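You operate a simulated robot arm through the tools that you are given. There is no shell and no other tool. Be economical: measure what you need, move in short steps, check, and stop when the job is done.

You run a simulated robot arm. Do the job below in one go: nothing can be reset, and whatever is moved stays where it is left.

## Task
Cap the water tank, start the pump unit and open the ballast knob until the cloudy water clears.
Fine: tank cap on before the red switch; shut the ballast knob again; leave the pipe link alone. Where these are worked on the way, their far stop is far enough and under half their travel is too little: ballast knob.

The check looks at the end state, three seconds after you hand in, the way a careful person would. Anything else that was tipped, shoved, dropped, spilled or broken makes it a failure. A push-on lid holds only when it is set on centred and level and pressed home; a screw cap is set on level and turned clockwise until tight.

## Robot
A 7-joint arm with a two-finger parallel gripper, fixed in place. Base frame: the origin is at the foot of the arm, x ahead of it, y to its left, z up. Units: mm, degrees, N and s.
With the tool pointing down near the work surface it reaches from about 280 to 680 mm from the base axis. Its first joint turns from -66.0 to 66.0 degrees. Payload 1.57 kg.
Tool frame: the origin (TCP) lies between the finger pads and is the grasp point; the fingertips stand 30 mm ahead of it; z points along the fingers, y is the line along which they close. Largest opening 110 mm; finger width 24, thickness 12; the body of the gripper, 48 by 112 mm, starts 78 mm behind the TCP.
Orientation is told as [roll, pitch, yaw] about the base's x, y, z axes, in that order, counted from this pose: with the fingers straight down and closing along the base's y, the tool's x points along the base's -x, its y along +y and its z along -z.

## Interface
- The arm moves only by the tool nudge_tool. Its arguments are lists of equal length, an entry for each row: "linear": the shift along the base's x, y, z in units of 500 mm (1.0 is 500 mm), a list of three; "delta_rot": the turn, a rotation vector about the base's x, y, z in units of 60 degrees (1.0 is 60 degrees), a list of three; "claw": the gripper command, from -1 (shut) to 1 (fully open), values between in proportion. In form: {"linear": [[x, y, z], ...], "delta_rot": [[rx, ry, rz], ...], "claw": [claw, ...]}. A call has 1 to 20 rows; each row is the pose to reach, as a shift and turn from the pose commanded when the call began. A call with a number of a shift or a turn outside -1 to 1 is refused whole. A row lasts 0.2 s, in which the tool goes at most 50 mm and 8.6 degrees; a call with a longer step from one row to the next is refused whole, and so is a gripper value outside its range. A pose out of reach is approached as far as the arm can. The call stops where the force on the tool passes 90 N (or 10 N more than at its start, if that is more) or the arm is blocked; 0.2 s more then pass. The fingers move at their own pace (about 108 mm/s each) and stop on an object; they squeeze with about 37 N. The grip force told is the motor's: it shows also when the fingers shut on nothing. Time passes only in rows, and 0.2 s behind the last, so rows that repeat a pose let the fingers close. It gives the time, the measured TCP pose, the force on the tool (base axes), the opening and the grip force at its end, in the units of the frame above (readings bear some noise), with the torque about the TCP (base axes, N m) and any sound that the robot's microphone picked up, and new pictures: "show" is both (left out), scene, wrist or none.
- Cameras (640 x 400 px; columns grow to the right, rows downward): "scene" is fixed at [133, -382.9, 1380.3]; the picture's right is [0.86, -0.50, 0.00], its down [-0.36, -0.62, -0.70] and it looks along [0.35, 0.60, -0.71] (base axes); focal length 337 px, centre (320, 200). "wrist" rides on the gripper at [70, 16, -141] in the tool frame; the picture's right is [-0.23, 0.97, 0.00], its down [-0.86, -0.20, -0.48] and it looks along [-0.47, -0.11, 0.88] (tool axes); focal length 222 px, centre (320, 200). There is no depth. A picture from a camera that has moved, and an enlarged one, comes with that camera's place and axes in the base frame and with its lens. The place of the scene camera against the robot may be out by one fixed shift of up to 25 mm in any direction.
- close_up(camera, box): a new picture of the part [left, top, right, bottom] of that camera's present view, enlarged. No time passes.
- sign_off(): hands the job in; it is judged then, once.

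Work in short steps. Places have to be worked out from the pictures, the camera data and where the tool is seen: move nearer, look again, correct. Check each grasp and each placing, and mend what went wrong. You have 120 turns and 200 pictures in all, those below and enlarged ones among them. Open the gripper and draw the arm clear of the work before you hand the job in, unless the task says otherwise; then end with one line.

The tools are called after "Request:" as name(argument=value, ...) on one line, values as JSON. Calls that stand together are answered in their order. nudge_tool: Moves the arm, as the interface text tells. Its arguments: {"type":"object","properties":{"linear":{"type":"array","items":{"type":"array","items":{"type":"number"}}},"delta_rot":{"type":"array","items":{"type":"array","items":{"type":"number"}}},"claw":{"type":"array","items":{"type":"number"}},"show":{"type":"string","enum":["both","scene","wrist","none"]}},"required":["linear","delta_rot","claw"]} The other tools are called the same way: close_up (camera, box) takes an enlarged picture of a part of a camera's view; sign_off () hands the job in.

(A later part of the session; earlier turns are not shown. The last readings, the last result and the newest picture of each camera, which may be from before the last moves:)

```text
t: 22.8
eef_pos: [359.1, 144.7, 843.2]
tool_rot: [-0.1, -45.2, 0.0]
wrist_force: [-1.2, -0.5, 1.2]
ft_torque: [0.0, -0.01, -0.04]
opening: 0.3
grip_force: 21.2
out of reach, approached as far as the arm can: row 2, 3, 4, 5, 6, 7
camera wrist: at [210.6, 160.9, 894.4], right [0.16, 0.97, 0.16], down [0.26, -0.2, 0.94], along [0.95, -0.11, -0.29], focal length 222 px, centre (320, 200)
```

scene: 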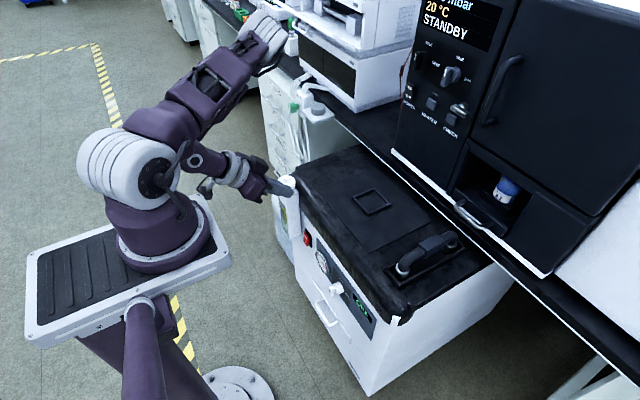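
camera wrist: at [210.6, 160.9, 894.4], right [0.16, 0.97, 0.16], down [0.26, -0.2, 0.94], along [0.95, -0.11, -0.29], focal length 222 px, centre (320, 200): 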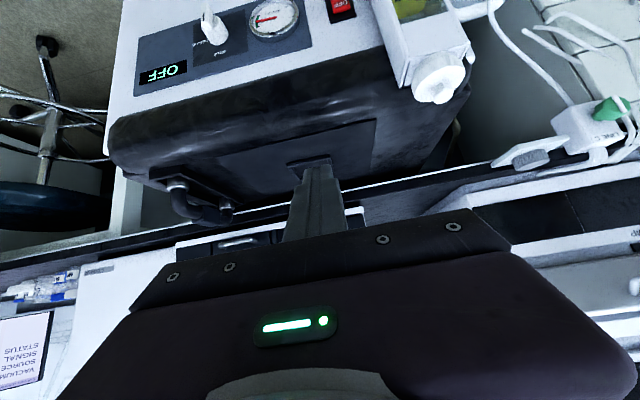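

The arm can't reach that pose so close in, but this view shows the panel well. I'll enlarge the knob and switch here.

Request:
close_up(camera="wrist", box=[130, 0, 310, 112])

Request:
close_up(camera="wrist", box=[290, 0, 482, 120])

Request:
close_up(camera="scene", box=[310, 260, 390, 310])

```text
3.56 times, centred on (220, 56) of wrist
camera zoom: at [210.6, 160.9, 894.4], right [0.16, 0.97, 0.16], down [0.26, -0.2, 0.94], along [0.95, -0.11, -0.29], focal length 790 px, centre (676, 712)
```

zoom: 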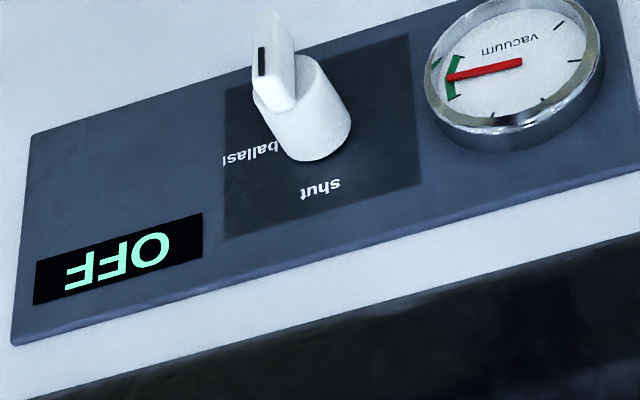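

```text
3.33 times, centred on (386, 60) of wrist
camera zoom: at [210.6, 160.9, 894.4], right [0.16, 0.97, 0.16], down [0.26, -0.2, 0.94], along [0.95, -0.11, -0.29], focal length 740 px, centre (100, 667)
```

zoom: 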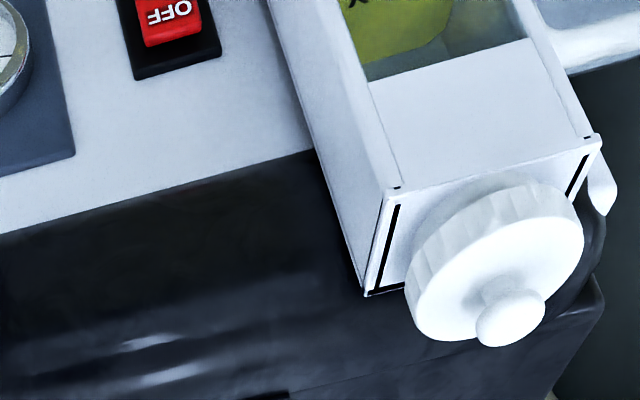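

```text
8.00 times, centred on (350, 285) of scene
camera zoom: at [133.0, -382.9, 1380.3], right [0.86, -0.5, 0.0], down [-0.36, -0.62, -0.7], along [0.35, 0.6, -0.71], focal length 2695 px, centre (80, -480)
```

zoom: 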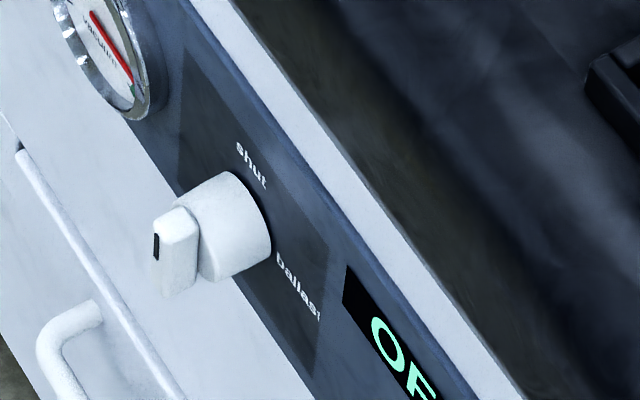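

The knob is a bar on a cylinder: vertical is "shut", and 90° clockwise (pointer towards −y) is "ballast". I'll make a small move outward and down to find reachable poses and see how the commands are tracked.

Request:
nudge_tool(linear=[[0.03, 0, -0.05], [0.06, 0, -0.1], [0.06, 0, -0.16], [0.06, 0, -0.16], [0.06, 0, -0.16]], delta_rot=[[0, 0, 0], [0, 0, 0], [0, 0, 0], [0, 0, 0], [0, 0, 0]], claw=[-1, -1, -1, -1, -1], show="none")

```text
t: 24.0
eef_pos: [389.8, 145.5, 763.4]
tool_rot: [-0.1, -45.1, -0.1]
wrist_force: [-0.3, 0.4, 0.0]
ft_torque: [0.0, -0.02, 0.02]
opening: 0.0
grip_force: 21.1
```

Commands count from the pose actually reached. I'll go lower in front of the panel between gauge and switch, then look.

Request:
nudge_tool(linear=[[-0.02, -0.02, -0.06], [-0.04, -0.04, -0.14], [-0.04, -0.06, -0.2], [-0.04, -0.06, -0.26], [-0.04, -0.06, -0.26]], delta_rot=[[0, 0, 0], [0, 0, 0], [0, 0, 0], [0, 0, 0], [0, 0, 0]], claw=[-1, -1, -1, -1, -1])

```text
t: 25.2
eef_pos: [367.5, 115.5, 633.7]
tool_rot: [0.1, -45.1, 0.0]
wrist_force: [-0.4, -0.2, -1.4]
ft_torque: [-0.01, 0.02, -0.02]
opening: 0.0
grip_force: 21.0
camera wrist: at [218.6, 131.8, 684.5], right [0.16, 0.97, 0.16], down [0.27, -0.2, 0.94], along [0.95, -0.11, -0.29], focal length 222 px, centre (320, 200)
```

scene: 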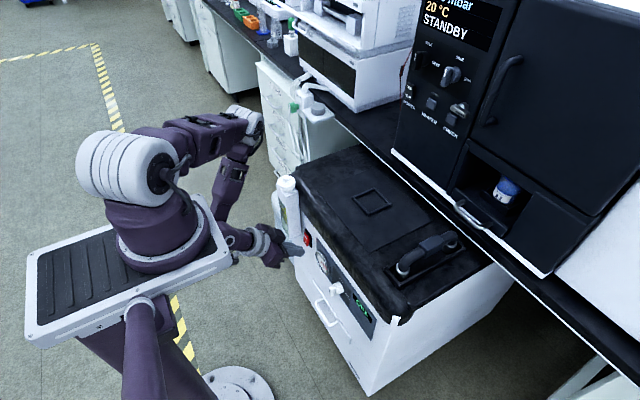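
wrist: 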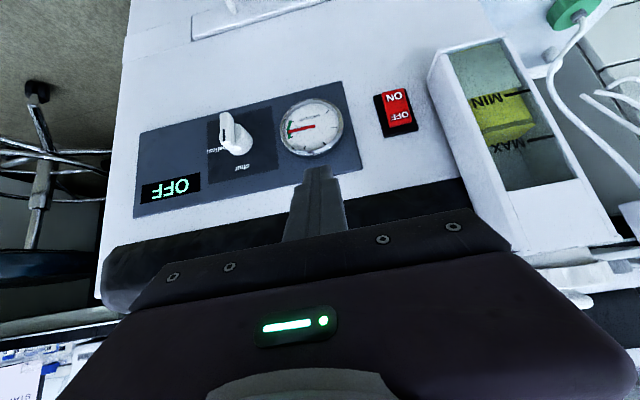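

The wrist view now shows the whole panel. I estimate the rocker at y≈213 with its ON half near z≈506 and OFF near z≈535, and the tank water at MIN–MAX is cloudy. I'll enlarge both controls.

Request:
close_up(camera="wrist", box=[360, 70, 440, 150])

Request:
close_up(camera="wrist", box=[190, 90, 290, 190])

```text
5.00 times, centred on (400, 110) of wrist
camera zoom: at [218.6, 131.8, 684.5], right [0.16, 0.97, 0.16], down [0.27, -0.2, 0.94], along [0.95, -0.11, -0.29], focal length 1111 px, centre (-80, 650)
```

zoom: 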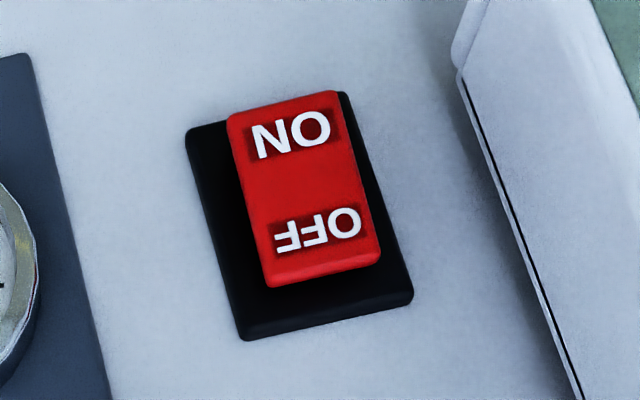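

```text
4.00 times, centred on (240, 140) of wrist
camera zoom: at [218.6, 131.8, 684.5], right [0.16, 0.97, 0.16], down [0.27, -0.2, 0.94], along [0.95, -0.11, -0.29], focal length 888 px, centre (640, 440)
```

zoom: 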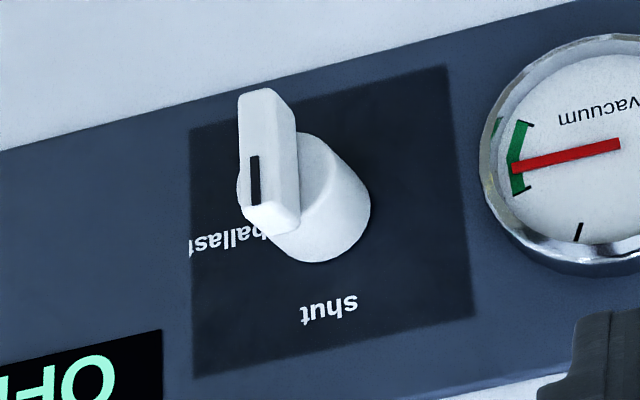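

The rocker block spans about z 497–547 at y≈211, with ON being its lower end. I'll set up in front of the ON end with the fingers closed.

Request:
nudge_tool(linear=[[0, 0.06, -0.06], [0, 0.12, -0.12], [0.01, 0.182, -0.18], [0.01, 0.182, -0.231], [0.01, 0.182, -0.231]], delta_rot=[[0, 0, 0], [0, 0, 0], [0, 0, 0], [0, 0, 0], [0, 0, 0]], claw=[-1, -1, -1, -1, -1])

Request:
close_up(camera="scene", box=[250, 200, 346, 260])

```text
t: 26.4
eef_pos: [370.8, 210.9, 530.9]
tool_rot: [0.0, -45.0, 0.0]
wrist_force: [-1.0, -0.4, 0.6]
ft_torque: [-0.04, -0.04, 0.02]
opening: 0.0
grip_force: 22.1
out of reach, approached as far as the arm can: row 4, 5
camera wrist: at [223.2, 225.9, 582.6], right [0.16, 0.97, 0.16], down [0.27, -0.2, 0.94], along [0.95, -0.11, -0.29], focal length 222 px, centre (320, 200)
```

scene: 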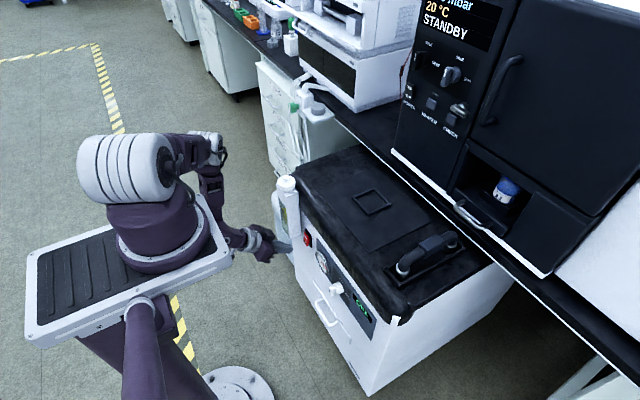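
wrist: 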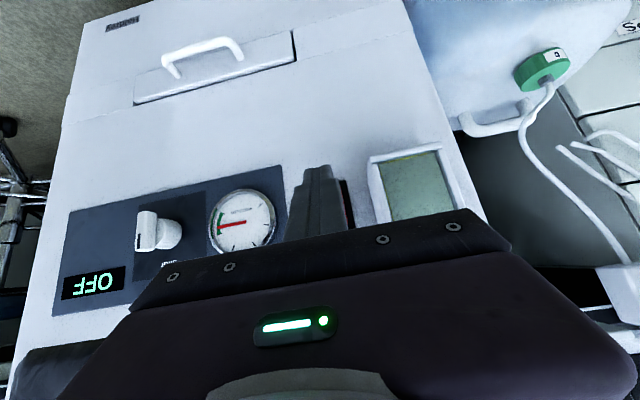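

```text
6.67 times, centred on (298, 230) of scene
camera zoom: at [133.0, -382.9, 1380.3], right [0.86, -0.5, 0.0], down [-0.36, -0.62, -0.7], along [0.35, 0.6, -0.71], focal length 2246 px, centre (467, 0)
```

zoom: 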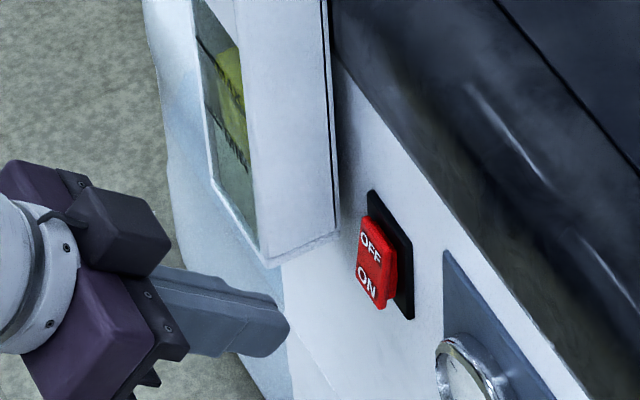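

The arm stopped slightly short, at z = 531. I'll try going a bit farther out at the same time as going lower.

Request:
nudge_tool(linear=[[0.02, -0.006, 0], [0.05, -0.006, -0.012], [0.05, -0.006, -0.026], [0.05, -0.006, -0.026]], delta_rot=[[0, 0, 0], [0, 0, 0], [0, 0, 0], [0, 0, 0]], claw=[-1, -1, -1, -1])

Request:
close_up(camera="scene", box=[250, 200, 346, 260])

```text
t: 27.4
eef_pos: [397.5, 207.8, 529.7]
tool_rot: [0.0, -45.0, 0.1]
wrist_force: [-0.2, -0.7, 0.6]
ft_torque: [-0.01, -0.02, 0.04]
opening: 0.0
grip_force: 21.2
out of reach, approached as far as the arm can: row 2, 3, 4
camera wrist: at [249.1, 224.1, 580.4], right [0.16, 0.97, 0.16], down [0.27, -0.2, 0.94], along [0.95, -0.11, -0.29], focal length 222 px, centre (320, 200)
```

scene: 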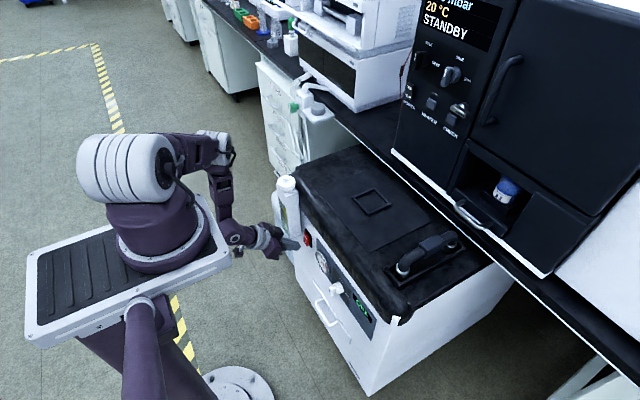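
wrist: 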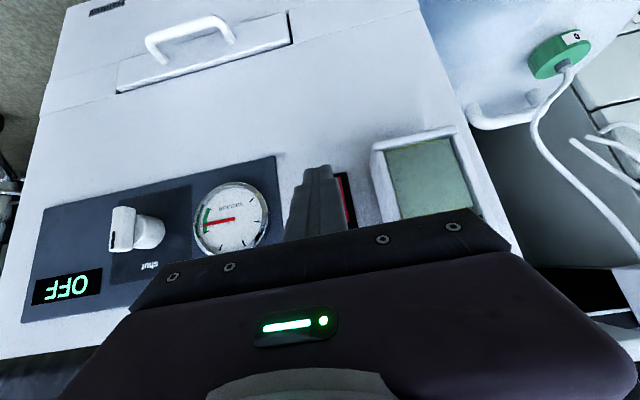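

```text
6.67 times, centred on (298, 230) of scene
camera zoom: at [133.0, -382.9, 1380.3], right [0.86, -0.5, 0.0], down [-0.36, -0.62, -0.7], along [0.35, 0.6, -0.71], focal length 2246 px, centre (467, 0)
```

zoom: 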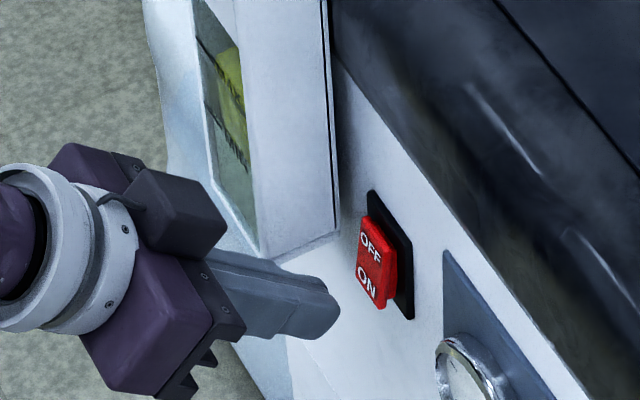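

At 45° the arm bottoms out at z≈530. I'll reduce the tilt to 36°, which lets the tool go lower, and shift slightly to −y to keep the gripper body off the tank.

Request:
nudge_tool(linear=[[-0.02, -0.01, 0], [-0.02, -0.014, 0], [-0.02, -0.014, -0.018], [-0.02, -0.014, -0.018]], delta_rot=[[0, 0.1, 0], [0, 0.15, 0], [0, 0.15, 0], [0, 0.15, 0]], claw=[-1, -1, -1, -1], show="wrist")

Request:
close_up(camera="scene", box=[250, 200, 346, 260])

```text
t: 28.4
eef_pos: [386.9, 200.3, 519.1]
tool_rot: [0.0, -35.9, 0.0]
wrist_force: [-0.1, -0.8, 0.0]
ft_torque: [-0.01, 0.02, 0.0]
opening: 0.0
grip_force: 21.3
camera wrist: at [248.9, 216.8, 593.5], right [0.18, 0.97, 0.13], down [0.41, -0.2, 0.89], along [0.89, -0.11, -0.44], focal length 222 px, centre (320, 200)
```

wrist: 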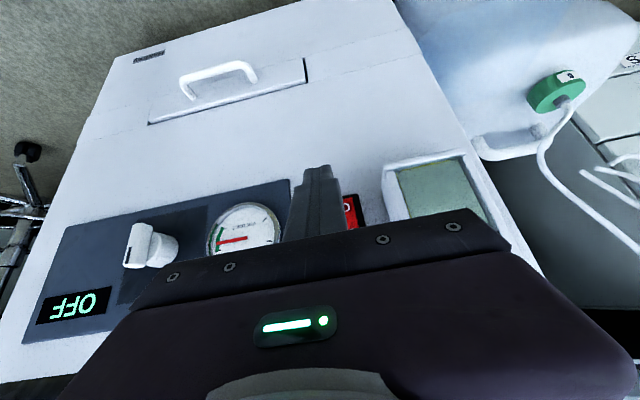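

```text
6.67 times, centred on (298, 230) of scene
camera zoom: at [133.0, -382.9, 1380.3], right [0.86, -0.5, 0.0], down [-0.36, -0.62, -0.7], along [0.35, 0.6, -0.71], focal length 2246 px, centre (467, 0)
```

zoom: 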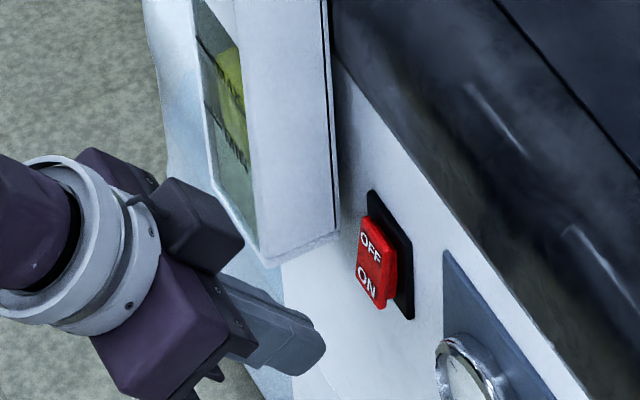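

The fingertip is about 35 mm short of the rocker. I'll advance 22 mm and check the clearances.

Request:
nudge_tool(linear=[[0.02, 0, 0], [0.044, 0, 0], [0.044, 0, 0]], delta_rot=[[0, 0, 0], [0, 0, 0], [0, 0, 0]], claw=[-1, -1, -1], show="none")

Request:
close_up(camera="scene", box=[250, 200, 346, 260])

Request:
close_up(camera="wrist", box=[240, 120, 480, 270])

```text
t: 29.2
eef_pos: [410.8, 201.3, 518.9]
tool_rot: [-0.1, -36.2, -0.2]
wrist_force: [0.4, -0.1, -0.6]
ft_torque: [0.0, 0.0, 0.02]
opening: 0.3
grip_force: 21.3
```

```text
6.67 times, centred on (298, 230) of scene
camera zoom: at [133.0, -382.9, 1380.3], right [0.86, -0.5, 0.0], down [-0.36, -0.62, -0.7], along [0.35, 0.6, -0.71], focal length 2246 px, centre (467, 0)
```

zoom: 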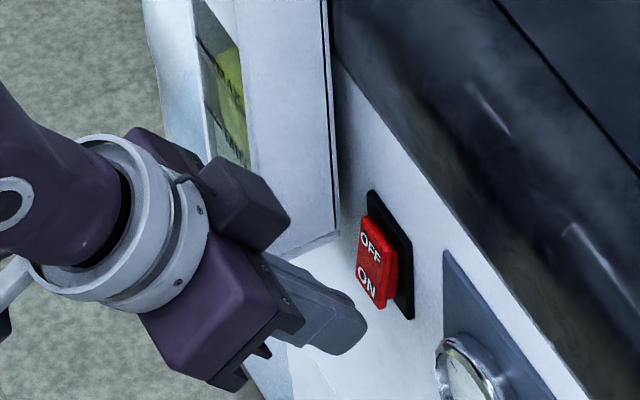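

```text
2.67 times, centred on (360, 195) of wrist
camera zoom: at [271.7, 217.4, 593.3], right [0.18, 0.97, 0.13], down [0.41, -0.2, 0.89], along [0.89, -0.11, -0.44], focal length 592 px, centre (213, 213)
```

zoom: 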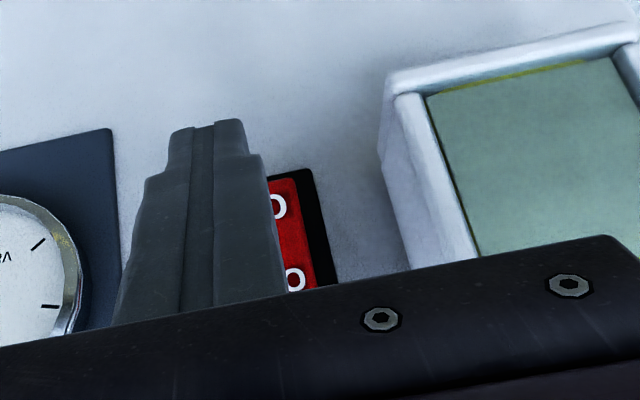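

Clearances look fine. The fingertip covers the near half of the rocker, so I'll shift +3 mm in y and creep forward until it presses.

Request:
nudge_tool(linear=[[0.004, 0.006, 0], [0.012, 0.006, 0], [0.018, 0.006, 0], [0.024, 0.006, 0], [0.03, 0.006, 0]], delta_rot=[[0, 0, 0], [0, 0, 0], [0, 0, 0], [0, 0, 0], [0, 0, 0]], claw=[-1, -1, -1, -1, -1], show="none")

Request:
close_up(camera="scene", box=[250, 200, 346, 260])

```text
t: 30.4
eef_pos: [421.3, 204.8, 519.1]
tool_rot: [0.0, -35.6, 0.1]
wrist_force: [-21.2, 3.2, 5.6]
ft_torque: [0.03, 0.22, 0.11]
opening: 0.0
grip_force: 21.4
```

```text
6.67 times, centred on (298, 230) of scene
camera zoom: at [132.6, -382.9, 1380.4], right [0.86, -0.5, 0.0], down [-0.36, -0.62, -0.7], along [0.35, 0.6, -0.71], focal length 2246 px, centre (467, 0)
```

zoom: 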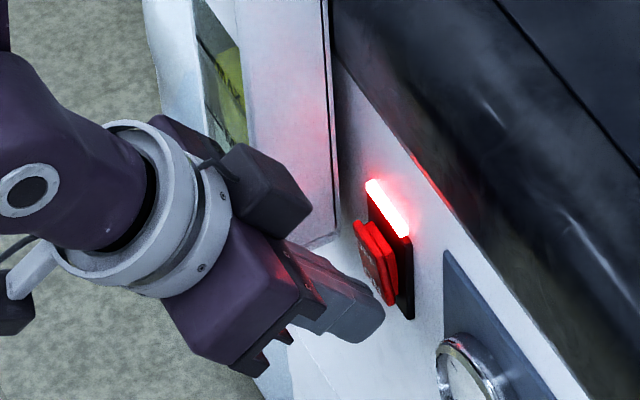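

The rocker flipped and its lamp is lit. I'll retreat from it and check the display and gauge.

Request:
nudge_tool(linear=[[-0.03, -0.006, 0], [-0.08, -0.02, 0.02], [-0.1, -0.1, 0.06], [-0.1, -0.17, 0.1], [-0.1, -0.22, 0.1], [-0.1, -0.22, 0.1]], delta_rot=[[0, 0, 0], [0, 0, 0], [0, 0, 0], [0, 0, 0], [0, 0, 0], [0, 0, 0]], claw=[-1, -1, -1, -1, -1, -1])

Request:
close_up(camera="wrist", box=[160, 80, 480, 280])

Request:
close_up(camera="scene", box=[270, 170, 398, 330])

```text
t: 31.8
eef_pos: [374.4, 95.1, 571.3]
tool_rot: [-0.1, -36.1, 0.0]
wrist_force: [-1.2, 0.0, 0.4]
ft_torque: [0.01, 0.03, 0.01]
opening: 0.0
grip_force: 21.2
camera wrist: at [235.9, 109.6, 645.0], right [0.18, 0.97, 0.13], down [0.41, -0.2, 0.89], along [0.89, -0.11, -0.44], focal length 222 px, centre (320, 200)
```

scene: 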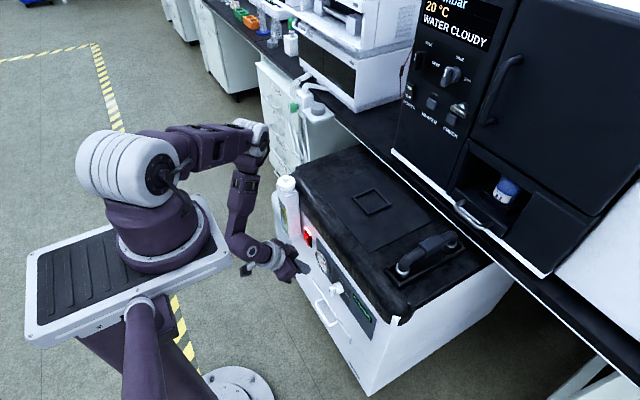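
wrist: 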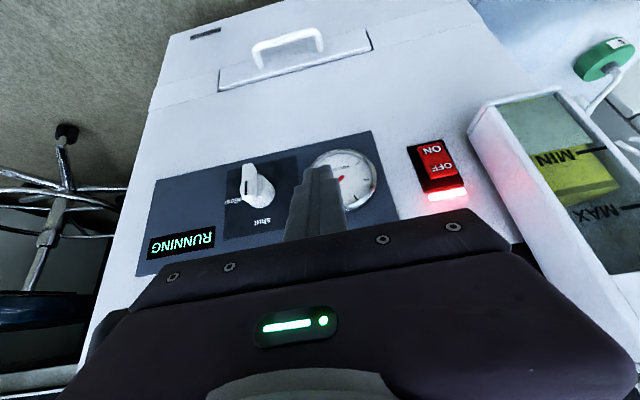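

```text
2.00 times, centred on (320, 180) of wrist
camera zoom: at [235.9, 109.6, 645.0], right [0.18, 0.97, 0.13], down [0.41, -0.2, 0.89], along [0.89, -0.11, -0.44], focal length 444 px, centre (320, 240)
```

zoom: 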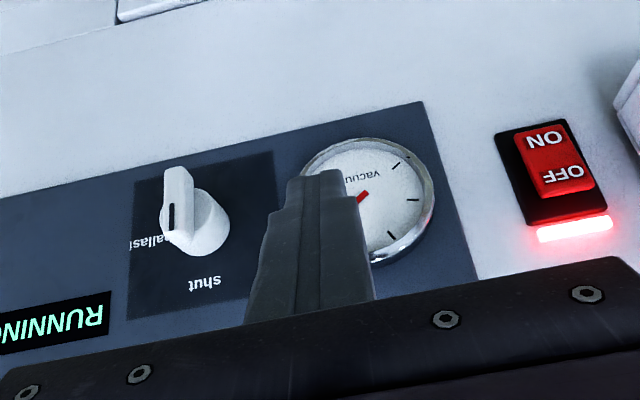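

```text
2.50 times, centred on (334, 250) of scene
camera zoom: at [133.0, -382.9, 1380.3], right [0.86, -0.5, 0.0], down [-0.36, -0.62, -0.7], along [0.35, 0.6, -0.71], focal length 842 px, centre (285, 75)
```

zoom: 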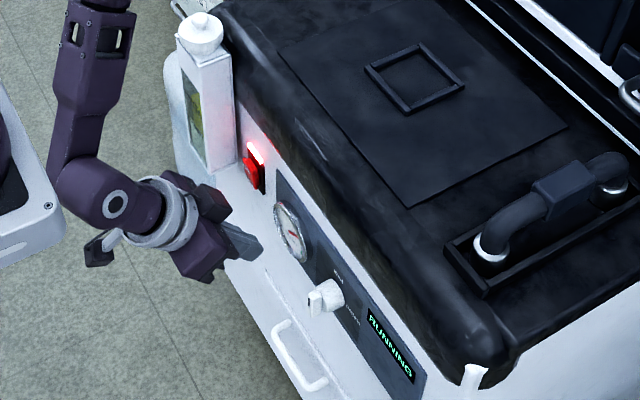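

The pump reads RUNNING and the oven display says "WATER CLOUDY". A horizontal grip isn't reachable this low, so I'll turn the knob by pushing its bar (front face about [420, 16.5, 518]) from the +y side at its top. First I'll set the fingertip beside it at 30° tilt.

Request:
nudge_tool(linear=[[0, -0.05, 0], [0, -0.09, 0], [0.03, -0.09, -0.015], [0.03, -0.09, -0.03], [0.03, -0.09, -0.03]], delta_rot=[[0, 0.05, 0], [0, 0.1, 0], [0, 0.1, 0], [0, 0.1, 0], [0, 0.1, 0]], claw=[-1, -1, -1, -1, -1])

Request:
close_up(camera="scene", box=[300, 250, 396, 310])

Request:
close_up(camera="wrist", box=[180, 120, 420, 270])

```text
t: 33.0
eef_pos: [390.3, 49.7, 554.6]
tool_rot: [-0.1, -30.0, 0.0]
wrist_force: [1.1, 0.0, 0.4]
ft_torque: [0.03, 0.0, 0.02]
opening: 0.0
grip_force: 21.2
camera wrist: at [259.2, 65.1, 642.5], right [0.2, 0.97, 0.11], down [0.5, -0.2, 0.84], along [0.84, -0.11, -0.53], focal length 222 px, centre (320, 200)
```

scene: 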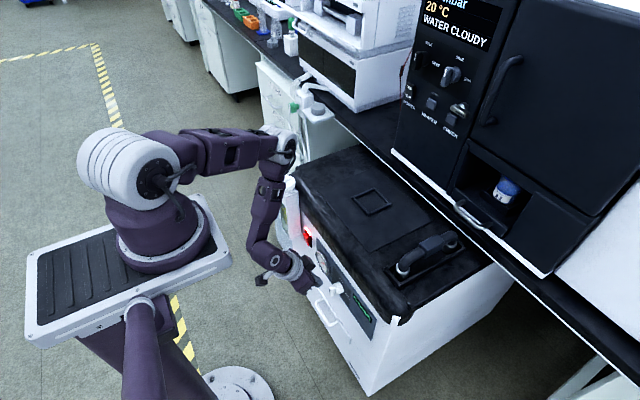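
wrist: 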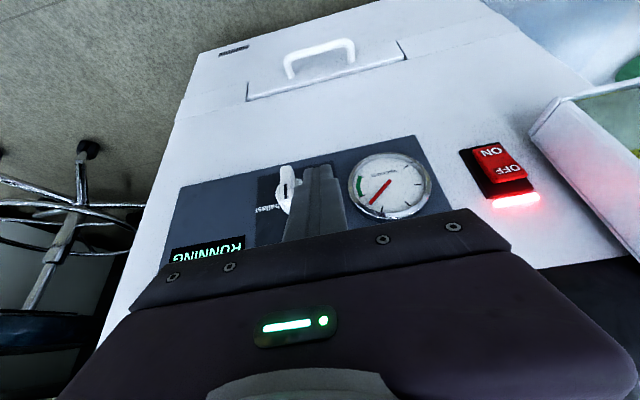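

```text
6.67 times, centred on (348, 280) of scene
camera zoom: at [133.0, -382.9, 1380.3], right [0.86, -0.5, 0.0], down [-0.36, -0.62, -0.7], along [0.35, 0.6, -0.71], focal length 2246 px, centre (133, -333)
```

zoom: 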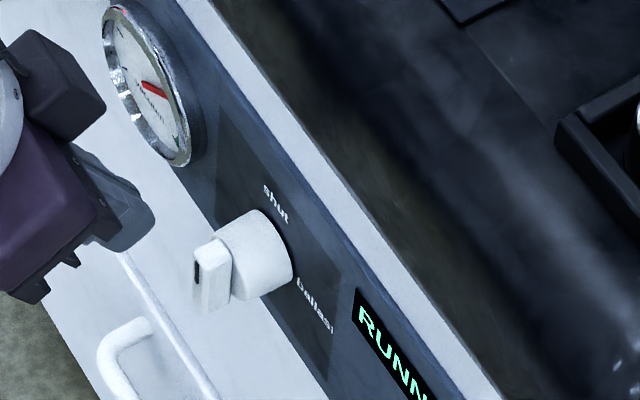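

```text
2.67 times, centred on (300, 195) of wrist
camera zoom: at [259.2, 65.1, 642.5], right [0.2, 0.97, 0.11], down [0.5, -0.2, 0.84], along [0.84, -0.11, -0.53], focal length 592 px, centre (373, 213)
```

zoom: 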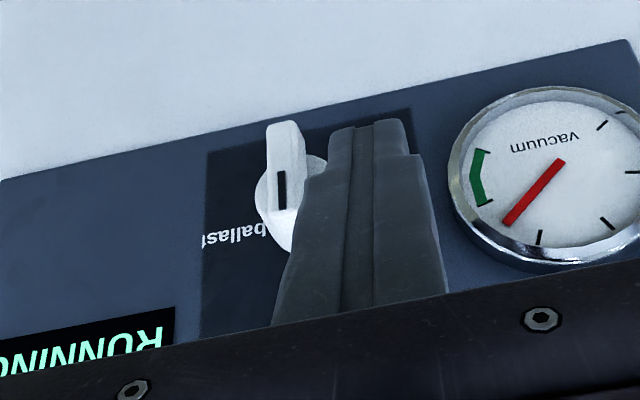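

Re-triangulation puts the bar face at about [422, 15, 516]. I'll advance so the fingertip overlaps the bar's depth on its +y side.

Request:
nudge_tool(linear=[[0.02, 0, 0], [0.038, 0, 0], [0.038, -0.012, 0], [0.038, -0.012, 0]], delta_rot=[[0, 0, 0], [0, 0, 0], [0, 0, 0], [0, 0, 0]], claw=[-1, -1, -1, -1], show="none")

Request:
close_up(camera="scene", box=[300, 250, 396, 310])

Request:
close_up(camera="wrist", box=[220, 120, 380, 220])

```text
t: 34.0
eef_pos: [408.4, 41.7, 554.7]
tool_rot: [0.0, -30.0, 0.0]
wrist_force: [0.1, 0.4, 0.1]
ft_torque: [0.01, -0.02, 0.0]
opening: 0.0
grip_force: 21.1
```

```text
6.67 times, centred on (348, 280) of scene
camera zoom: at [133.0, -382.9, 1380.3], right [0.86, -0.5, 0.0], down [-0.36, -0.62, -0.7], along [0.35, 0.6, -0.71], focal length 2246 px, centre (133, -333)
```

zoom: 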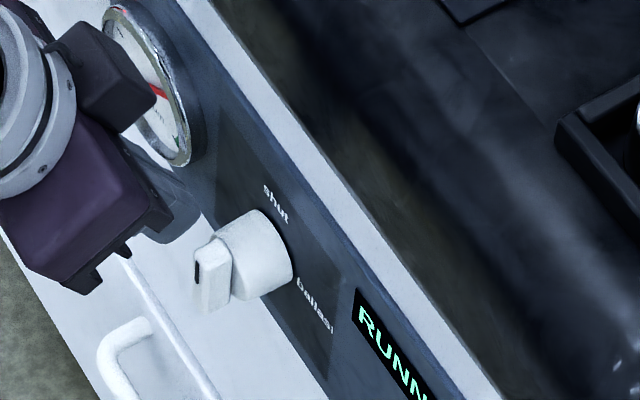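

```text
4.00 times, centred on (300, 170) of wrist
camera zoom: at [277.8, 58.3, 643.1], right [0.2, 0.97, 0.11], down [0.5, -0.2, 0.84], along [0.84, -0.11, -0.53], focal length 888 px, centre (400, 320)
```

zoom: 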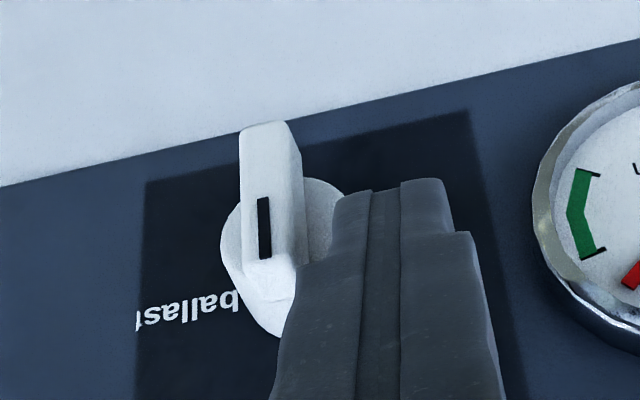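

The finger stands just beside the upper half of the bar. I'll push towards −y in small steps.

Request:
nudge_tool(linear=[[0, -0.01, 0], [0, -0.02, 0], [0, -0.028, 0], [0, -0.036, 0]], delta_rot=[[0, 0, 0], [0, 0, 0], [0, 0, 0], [0, 0, 0]], claw=[-1, -1, -1, -1], show="none")

Request:
close_up(camera="wrist", box=[220, 120, 380, 220])

Request:
close_up(camera="scene", box=[300, 250, 396, 310])

```text
t: 35.0
eef_pos: [408.1, 25.1, 554.0]
tool_rot: [-0.1, -30.1, 0.1]
wrist_force: [0.7, 0.8, 5.7]
ft_torque: [0.0, -0.04, 0.04]
opening: 0.0
grip_force: 21.7
```

```text
4.00 times, centred on (300, 170) of wrist
camera zoom: at [278.1, 40.8, 641.4], right [0.2, 0.97, 0.11], down [0.5, -0.2, 0.84], along [0.84, -0.11, -0.53], focal length 888 px, centre (400, 320)
```

zoom: 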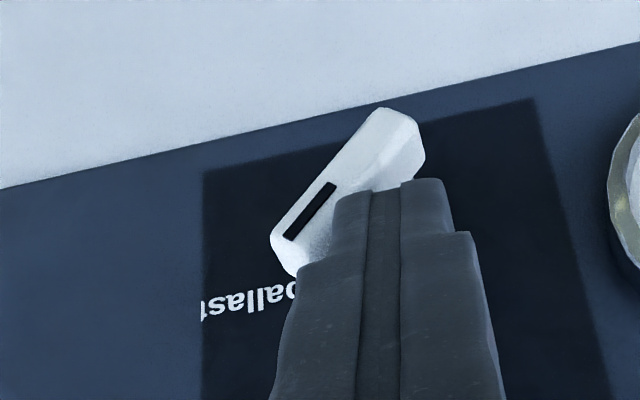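

```text
6.67 times, centred on (348, 280) of scene
camera zoom: at [132.9, -382.9, 1380.3], right [0.86, -0.5, 0.0], down [-0.36, -0.62, -0.7], along [0.35, 0.6, -0.71], focal length 2246 px, centre (133, -333)
```

zoom: 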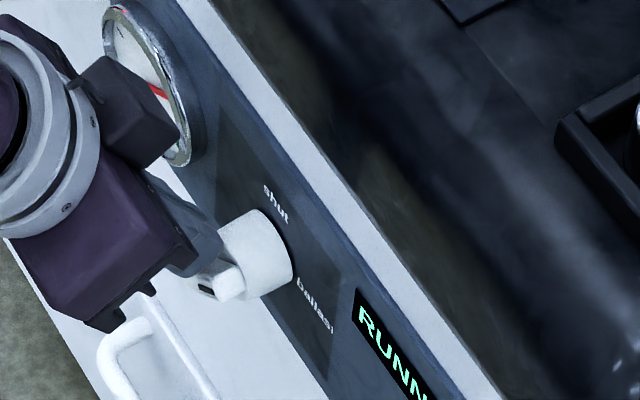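

The bar turned easily, by about 50°. I'll keep sweeping.

Request:
nudge_tool(linear=[[0, -0.01, 0], [0, -0.02, 0], [0, -0.03, 0], [0, -0.04, 0], [0, -0.04, 0]], delta_rot=[[0, 0, 0], [0, 0, 0], [0, 0, 0], [0, 0, 0], [0, 0, 0]], claw=[-1, -1, -1, -1, -1], show="none")

Request:
close_up(camera="wrist", box=[220, 120, 380, 220])

Request:
close_up(camera="scene", box=[300, 250, 396, 310])

```text
t: 36.2
eef_pos: [408.1, 5.1, 553.6]
tool_rot: [0.0, -30.0, 0.0]
wrist_force: [0.5, -0.2, 0.1]
ft_torque: [0.0, 0.0, -0.01]
opening: 0.3
grip_force: 21.3
```

```text
4.00 times, centred on (300, 170) of wrist
camera zoom: at [278.3, 20.7, 642.1], right [0.2, 0.97, 0.11], down [0.5, -0.2, 0.84], along [0.84, -0.11, -0.53], focal length 888 px, centre (400, 320)
```

zoom: 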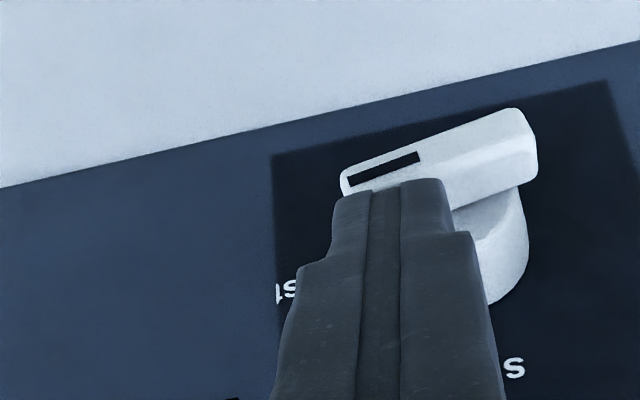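

```text
6.67 times, centred on (348, 280) of scene
camera zoom: at [133.0, -382.9, 1380.3], right [0.86, -0.5, 0.0], down [-0.36, -0.62, -0.7], along [0.35, 0.6, -0.71], focal length 2246 px, centre (133, -333)
```

zoom: 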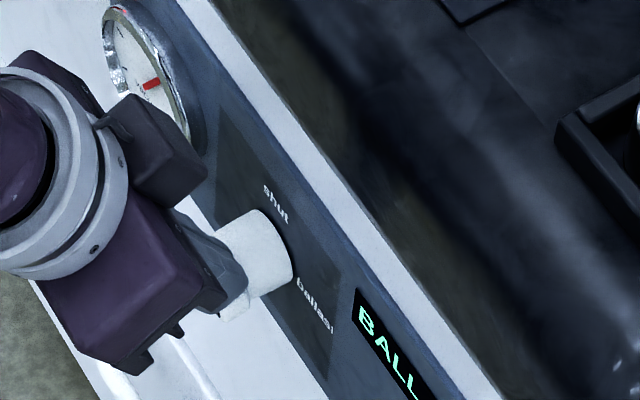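

The pump display now says BALLAST and the bar is about 10° short of horizontal. I'll move slightly further −y and press gently down to the stop.

Request:
nudge_tool(linear=[[0, -0.01, 0], [0, -0.01, -0.004], [0, -0.01, -0.008], [0, -0.01, -0.012]], delta_rot=[[0, 0, 0], [0, 0, 0], [0, 0, 0], [0, 0, 0]], claw=[-1, -1, -1, -1], show="none")

Request:
close_up(camera="wrist", box=[220, 120, 380, 220])

Request:
close_up(camera="scene", box=[380, 0, 540, 100])

```text
t: 37.2
eef_pos: [409.9, 0.0, 551.6]
tool_rot: [0.0, -30.4, -0.1]
wrist_force: [-20.7, 3.2, 41.6]
ft_torque: [0.53, -0.58, 0.3]
opening: 0.1
grip_force: 20.9
stopped in row 4: the force on the tool passed its limit at 99 N (the readings are from after the stop); the commanded pose is now the measured one
```

```text
4.00 times, centred on (300, 170) of wrist
camera zoom: at [278.5, 15.9, 638.1], right [0.2, 0.97, 0.11], down [0.49, -0.2, 0.85], along [0.85, -0.11, -0.52], focal length 888 px, centre (400, 320)
```

zoom: 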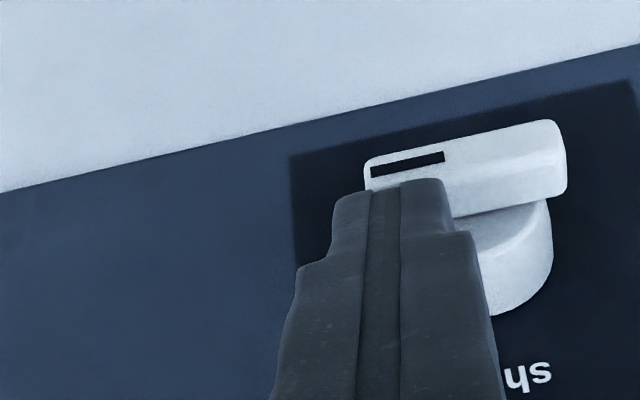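

```text
4.00 times, centred on (460, 50) of scene
camera zoom: at [132.1, -382.9, 1380.4], right [0.86, -0.5, 0.0], down [-0.36, -0.62, -0.7], along [0.35, 0.6, -0.71], focal length 1348 px, centre (-240, 800)
```

zoom: 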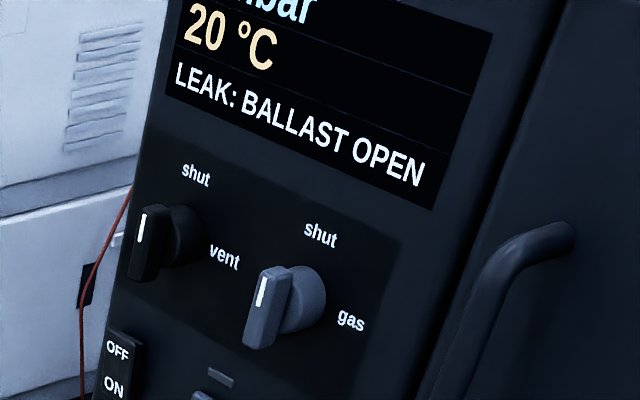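

It's on the far stop. I'll lift off the knob and watch the water in the tank's sight glass.

Request:
nudge_tool(linear=[[0, 0, 0.02], [-0.03, 0, 0.06], [-0.04, 0, 0.08], [-0.04, 0, 0.08], [-0.04, 0, 0.08], [-0.04, 0, 0.08]], delta_rot=[[0, 0, 0], [0, 0, 0], [0, 0, 0], [0, 0, 0], [0, 0, 0], [0, 0, 0]], claw=[-1, -1, -1, -1, -1, -1])

Request:
close_up(camera="scene", box=[258, 165, 354, 245])

Request:
close_up(camera="wrist", box=[220, 120, 540, 270])

```text
t: 38.6
eef_pos: [390.8, 1.0, 590.1]
tool_rot: [0.0, -30.4, -0.1]
wrist_force: [0.1, 0.3, -0.6]
ft_torque: [-0.02, 0.0, 0.01]
opening: 0.0
grip_force: 20.9
camera wrist: at [258.7, 16.7, 677.5], right [0.2, 0.97, 0.11], down [0.5, -0.2, 0.85], along [0.85, -0.11, -0.52], focal length 222 px, centre (320, 200)
```

scene: 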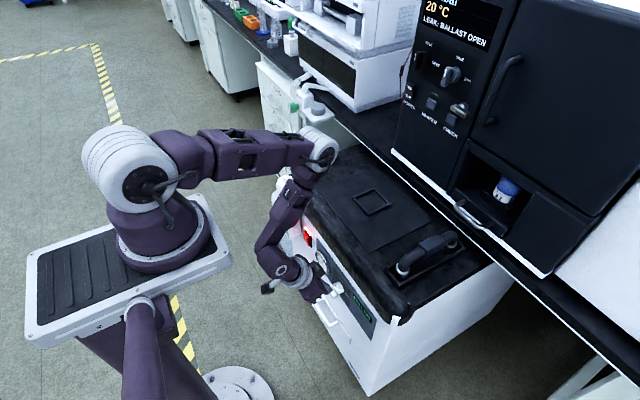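
wrist: 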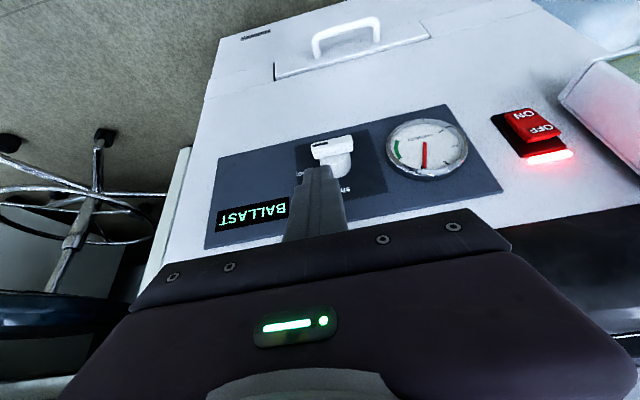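

```text
5.00 times, centred on (306, 205) of scene
camera zoom: at [133.0, -382.9, 1380.3], right [0.86, -0.5, 0.0], down [-0.36, -0.62, -0.7], along [0.35, 0.6, -0.71], focal length 1684 px, centre (390, 175)
```

zoom: 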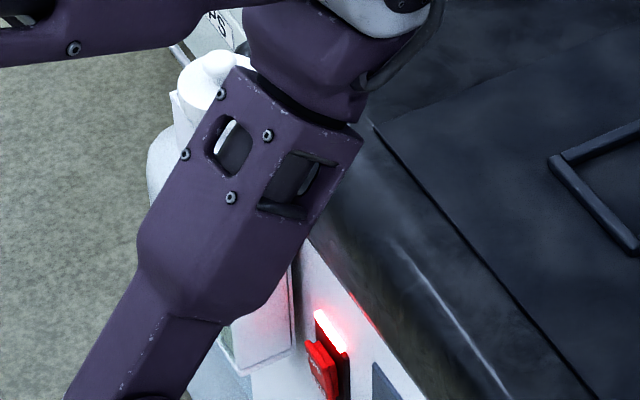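

```text
2.00 times, centred on (380, 195) of wrist
camera zoom: at [258.7, 16.7, 677.5], right [0.2, 0.97, 0.11], down [0.5, -0.2, 0.85], along [0.85, -0.11, -0.52], focal length 444 px, centre (200, 210)
```

zoom: 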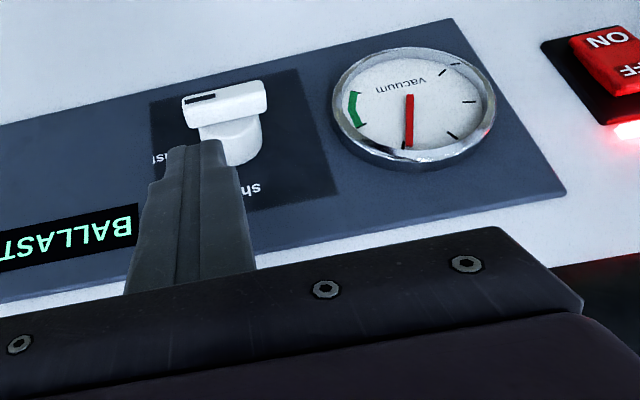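

The knob points at ballast. I'll move to +y so the wrist camera sees the sight glass, and wait there.

Request:
nudge_tool(linear=[[-0.01, 0.08, 0.02], [-0.02, 0.16, 0.04], [-0.02, 0.2, 0.04], [-0.02, 0.2, 0.04], [-0.02, 0.2, 0.04], [-0.02, 0.2, 0.04], [-0.02, 0.2, 0.04], [-0.02, 0.2, 0.04]], delta_rot=[[0, 0, 0], [0, 0, 0], [0, 0, 0], [0, 0, 0], [0, 0, 0], [0, 0, 0], [0, 0, 0], [0, 0, 0]], claw=[-1, -1, -1, -1, -1, -1, -1, -1], show="wrist")

Request:
close_up(camera="wrist", box=[400, 60, 640, 260])

Request:
close_up(camera="scene", box=[258, 165, 354, 245])

```text
t: 40.5
eef_pos: [379.5, 99.7, 610.8]
tool_rot: [0.0, -30.5, -0.2]
wrist_force: [0.3, 0.0, -0.3]
ft_torque: [-0.02, 0.02, 0.03]
opening: 0.1
grip_force: 21.4
camera wrist: at [249.1, 115.7, 698.5], right [0.2, 0.97, 0.11], down [0.5, -0.2, 0.85], along [0.85, -0.11, -0.52], focal length 222 px, centre (320, 200)
```

wrist: 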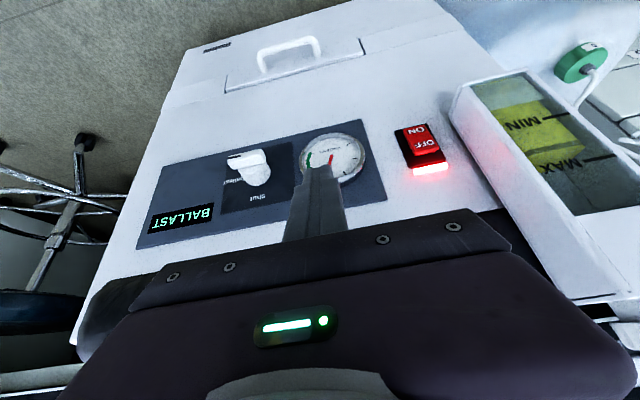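

```text
2.00 times, centred on (520, 160) of wrist
camera zoom: at [249.1, 115.7, 698.5], right [0.2, 0.97, 0.11], down [0.5, -0.2, 0.85], along [0.85, -0.11, -0.52], focal length 444 px, centre (-80, 280)
```

zoom: 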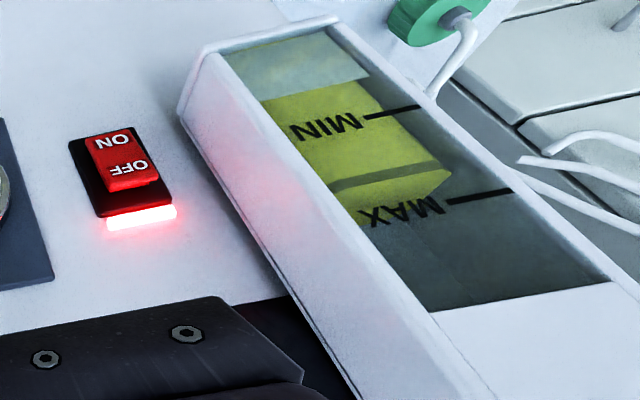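

```text
5.00 times, centred on (306, 205) of scene
camera zoom: at [133.0, -382.9, 1380.3], right [0.86, -0.5, 0.0], down [-0.36, -0.62, -0.7], along [0.35, 0.6, -0.71], focal length 1684 px, centre (390, 175)
```

zoom: 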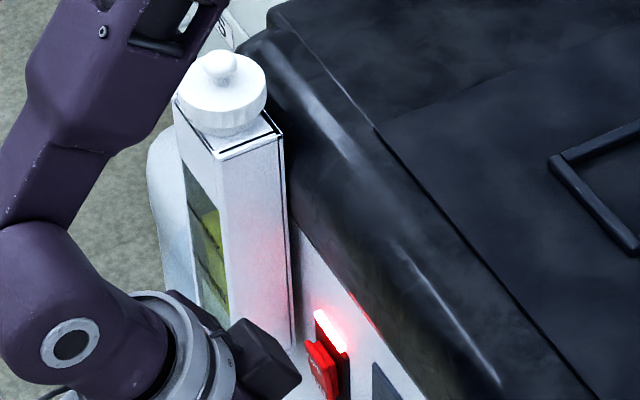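

The water is still yellow-green. I'll wait several seconds in place and look again.

Request:
nudge_tool(linear=[[0, 0, 0], [0, 0, 0], [0, 0, 0], [0, 0, 0], [0, 0, 0], [0, 0, 0], [0, 0, 0], [0, 0, 0], [0, 0, 0], [0, 0, 0], [0, 0, 0], [0, 0, 0], [0, 0, 0], [0, 0, 0], [0, 0, 0], [0, 0, 0], [0, 0, 0], [0, 0, 0], [0, 0, 0], [0, 0, 0]], delta_rot=[[0, 0, 0], [0, 0, 0], [0, 0, 0], [0, 0, 0], [0, 0, 0], [0, 0, 0], [0, 0, 0], [0, 0, 0], [0, 0, 0], [0, 0, 0], [0, 0, 0], [0, 0, 0], [0, 0, 0], [0, 0, 0], [0, 0, 0], [0, 0, 0], [0, 0, 0], [0, 0, 0], [0, 0, 0], [0, 0, 0]], claw=[-1, -1, -1, -1, -1, -1, -1, -1, -1, -1, -1, -1, -1, -1, -1, -1, -1, -1, -1, -1], show="scene")

Request:
close_up(camera="wrist", box=[400, 60, 640, 260])

```text
t: 44.6
eef_pos: [379.3, 100.0, 610.4]
tool_rot: [-0.1, -30.5, -0.1]
wrist_force: [-0.1, -0.6, 0.6]
ft_torque: [-0.01, -0.02, 0.03]
opening: 0.0
grip_force: 21.2
```

scene: 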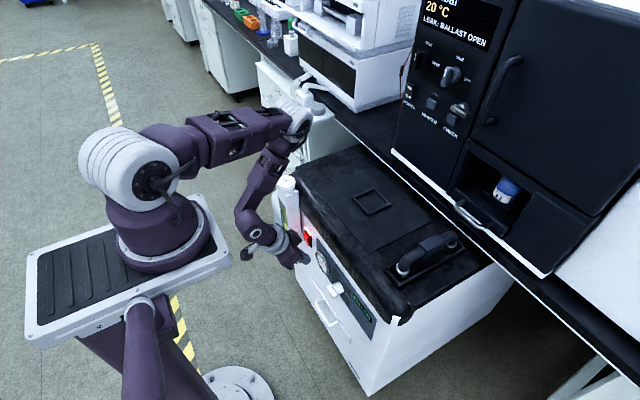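

```text
2.00 times, centred on (520, 160) of wrist
camera zoom: at [249.1, 115.7, 698.5], right [0.2, 0.97, 0.11], down [0.5, -0.2, 0.85], along [0.85, -0.11, -0.52], focal length 444 px, centre (-80, 280)
```

zoom: 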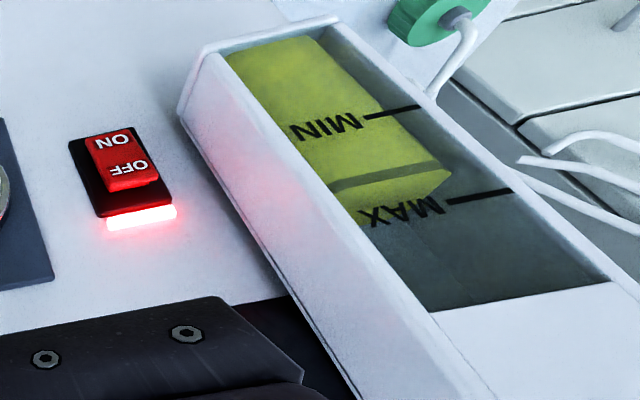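

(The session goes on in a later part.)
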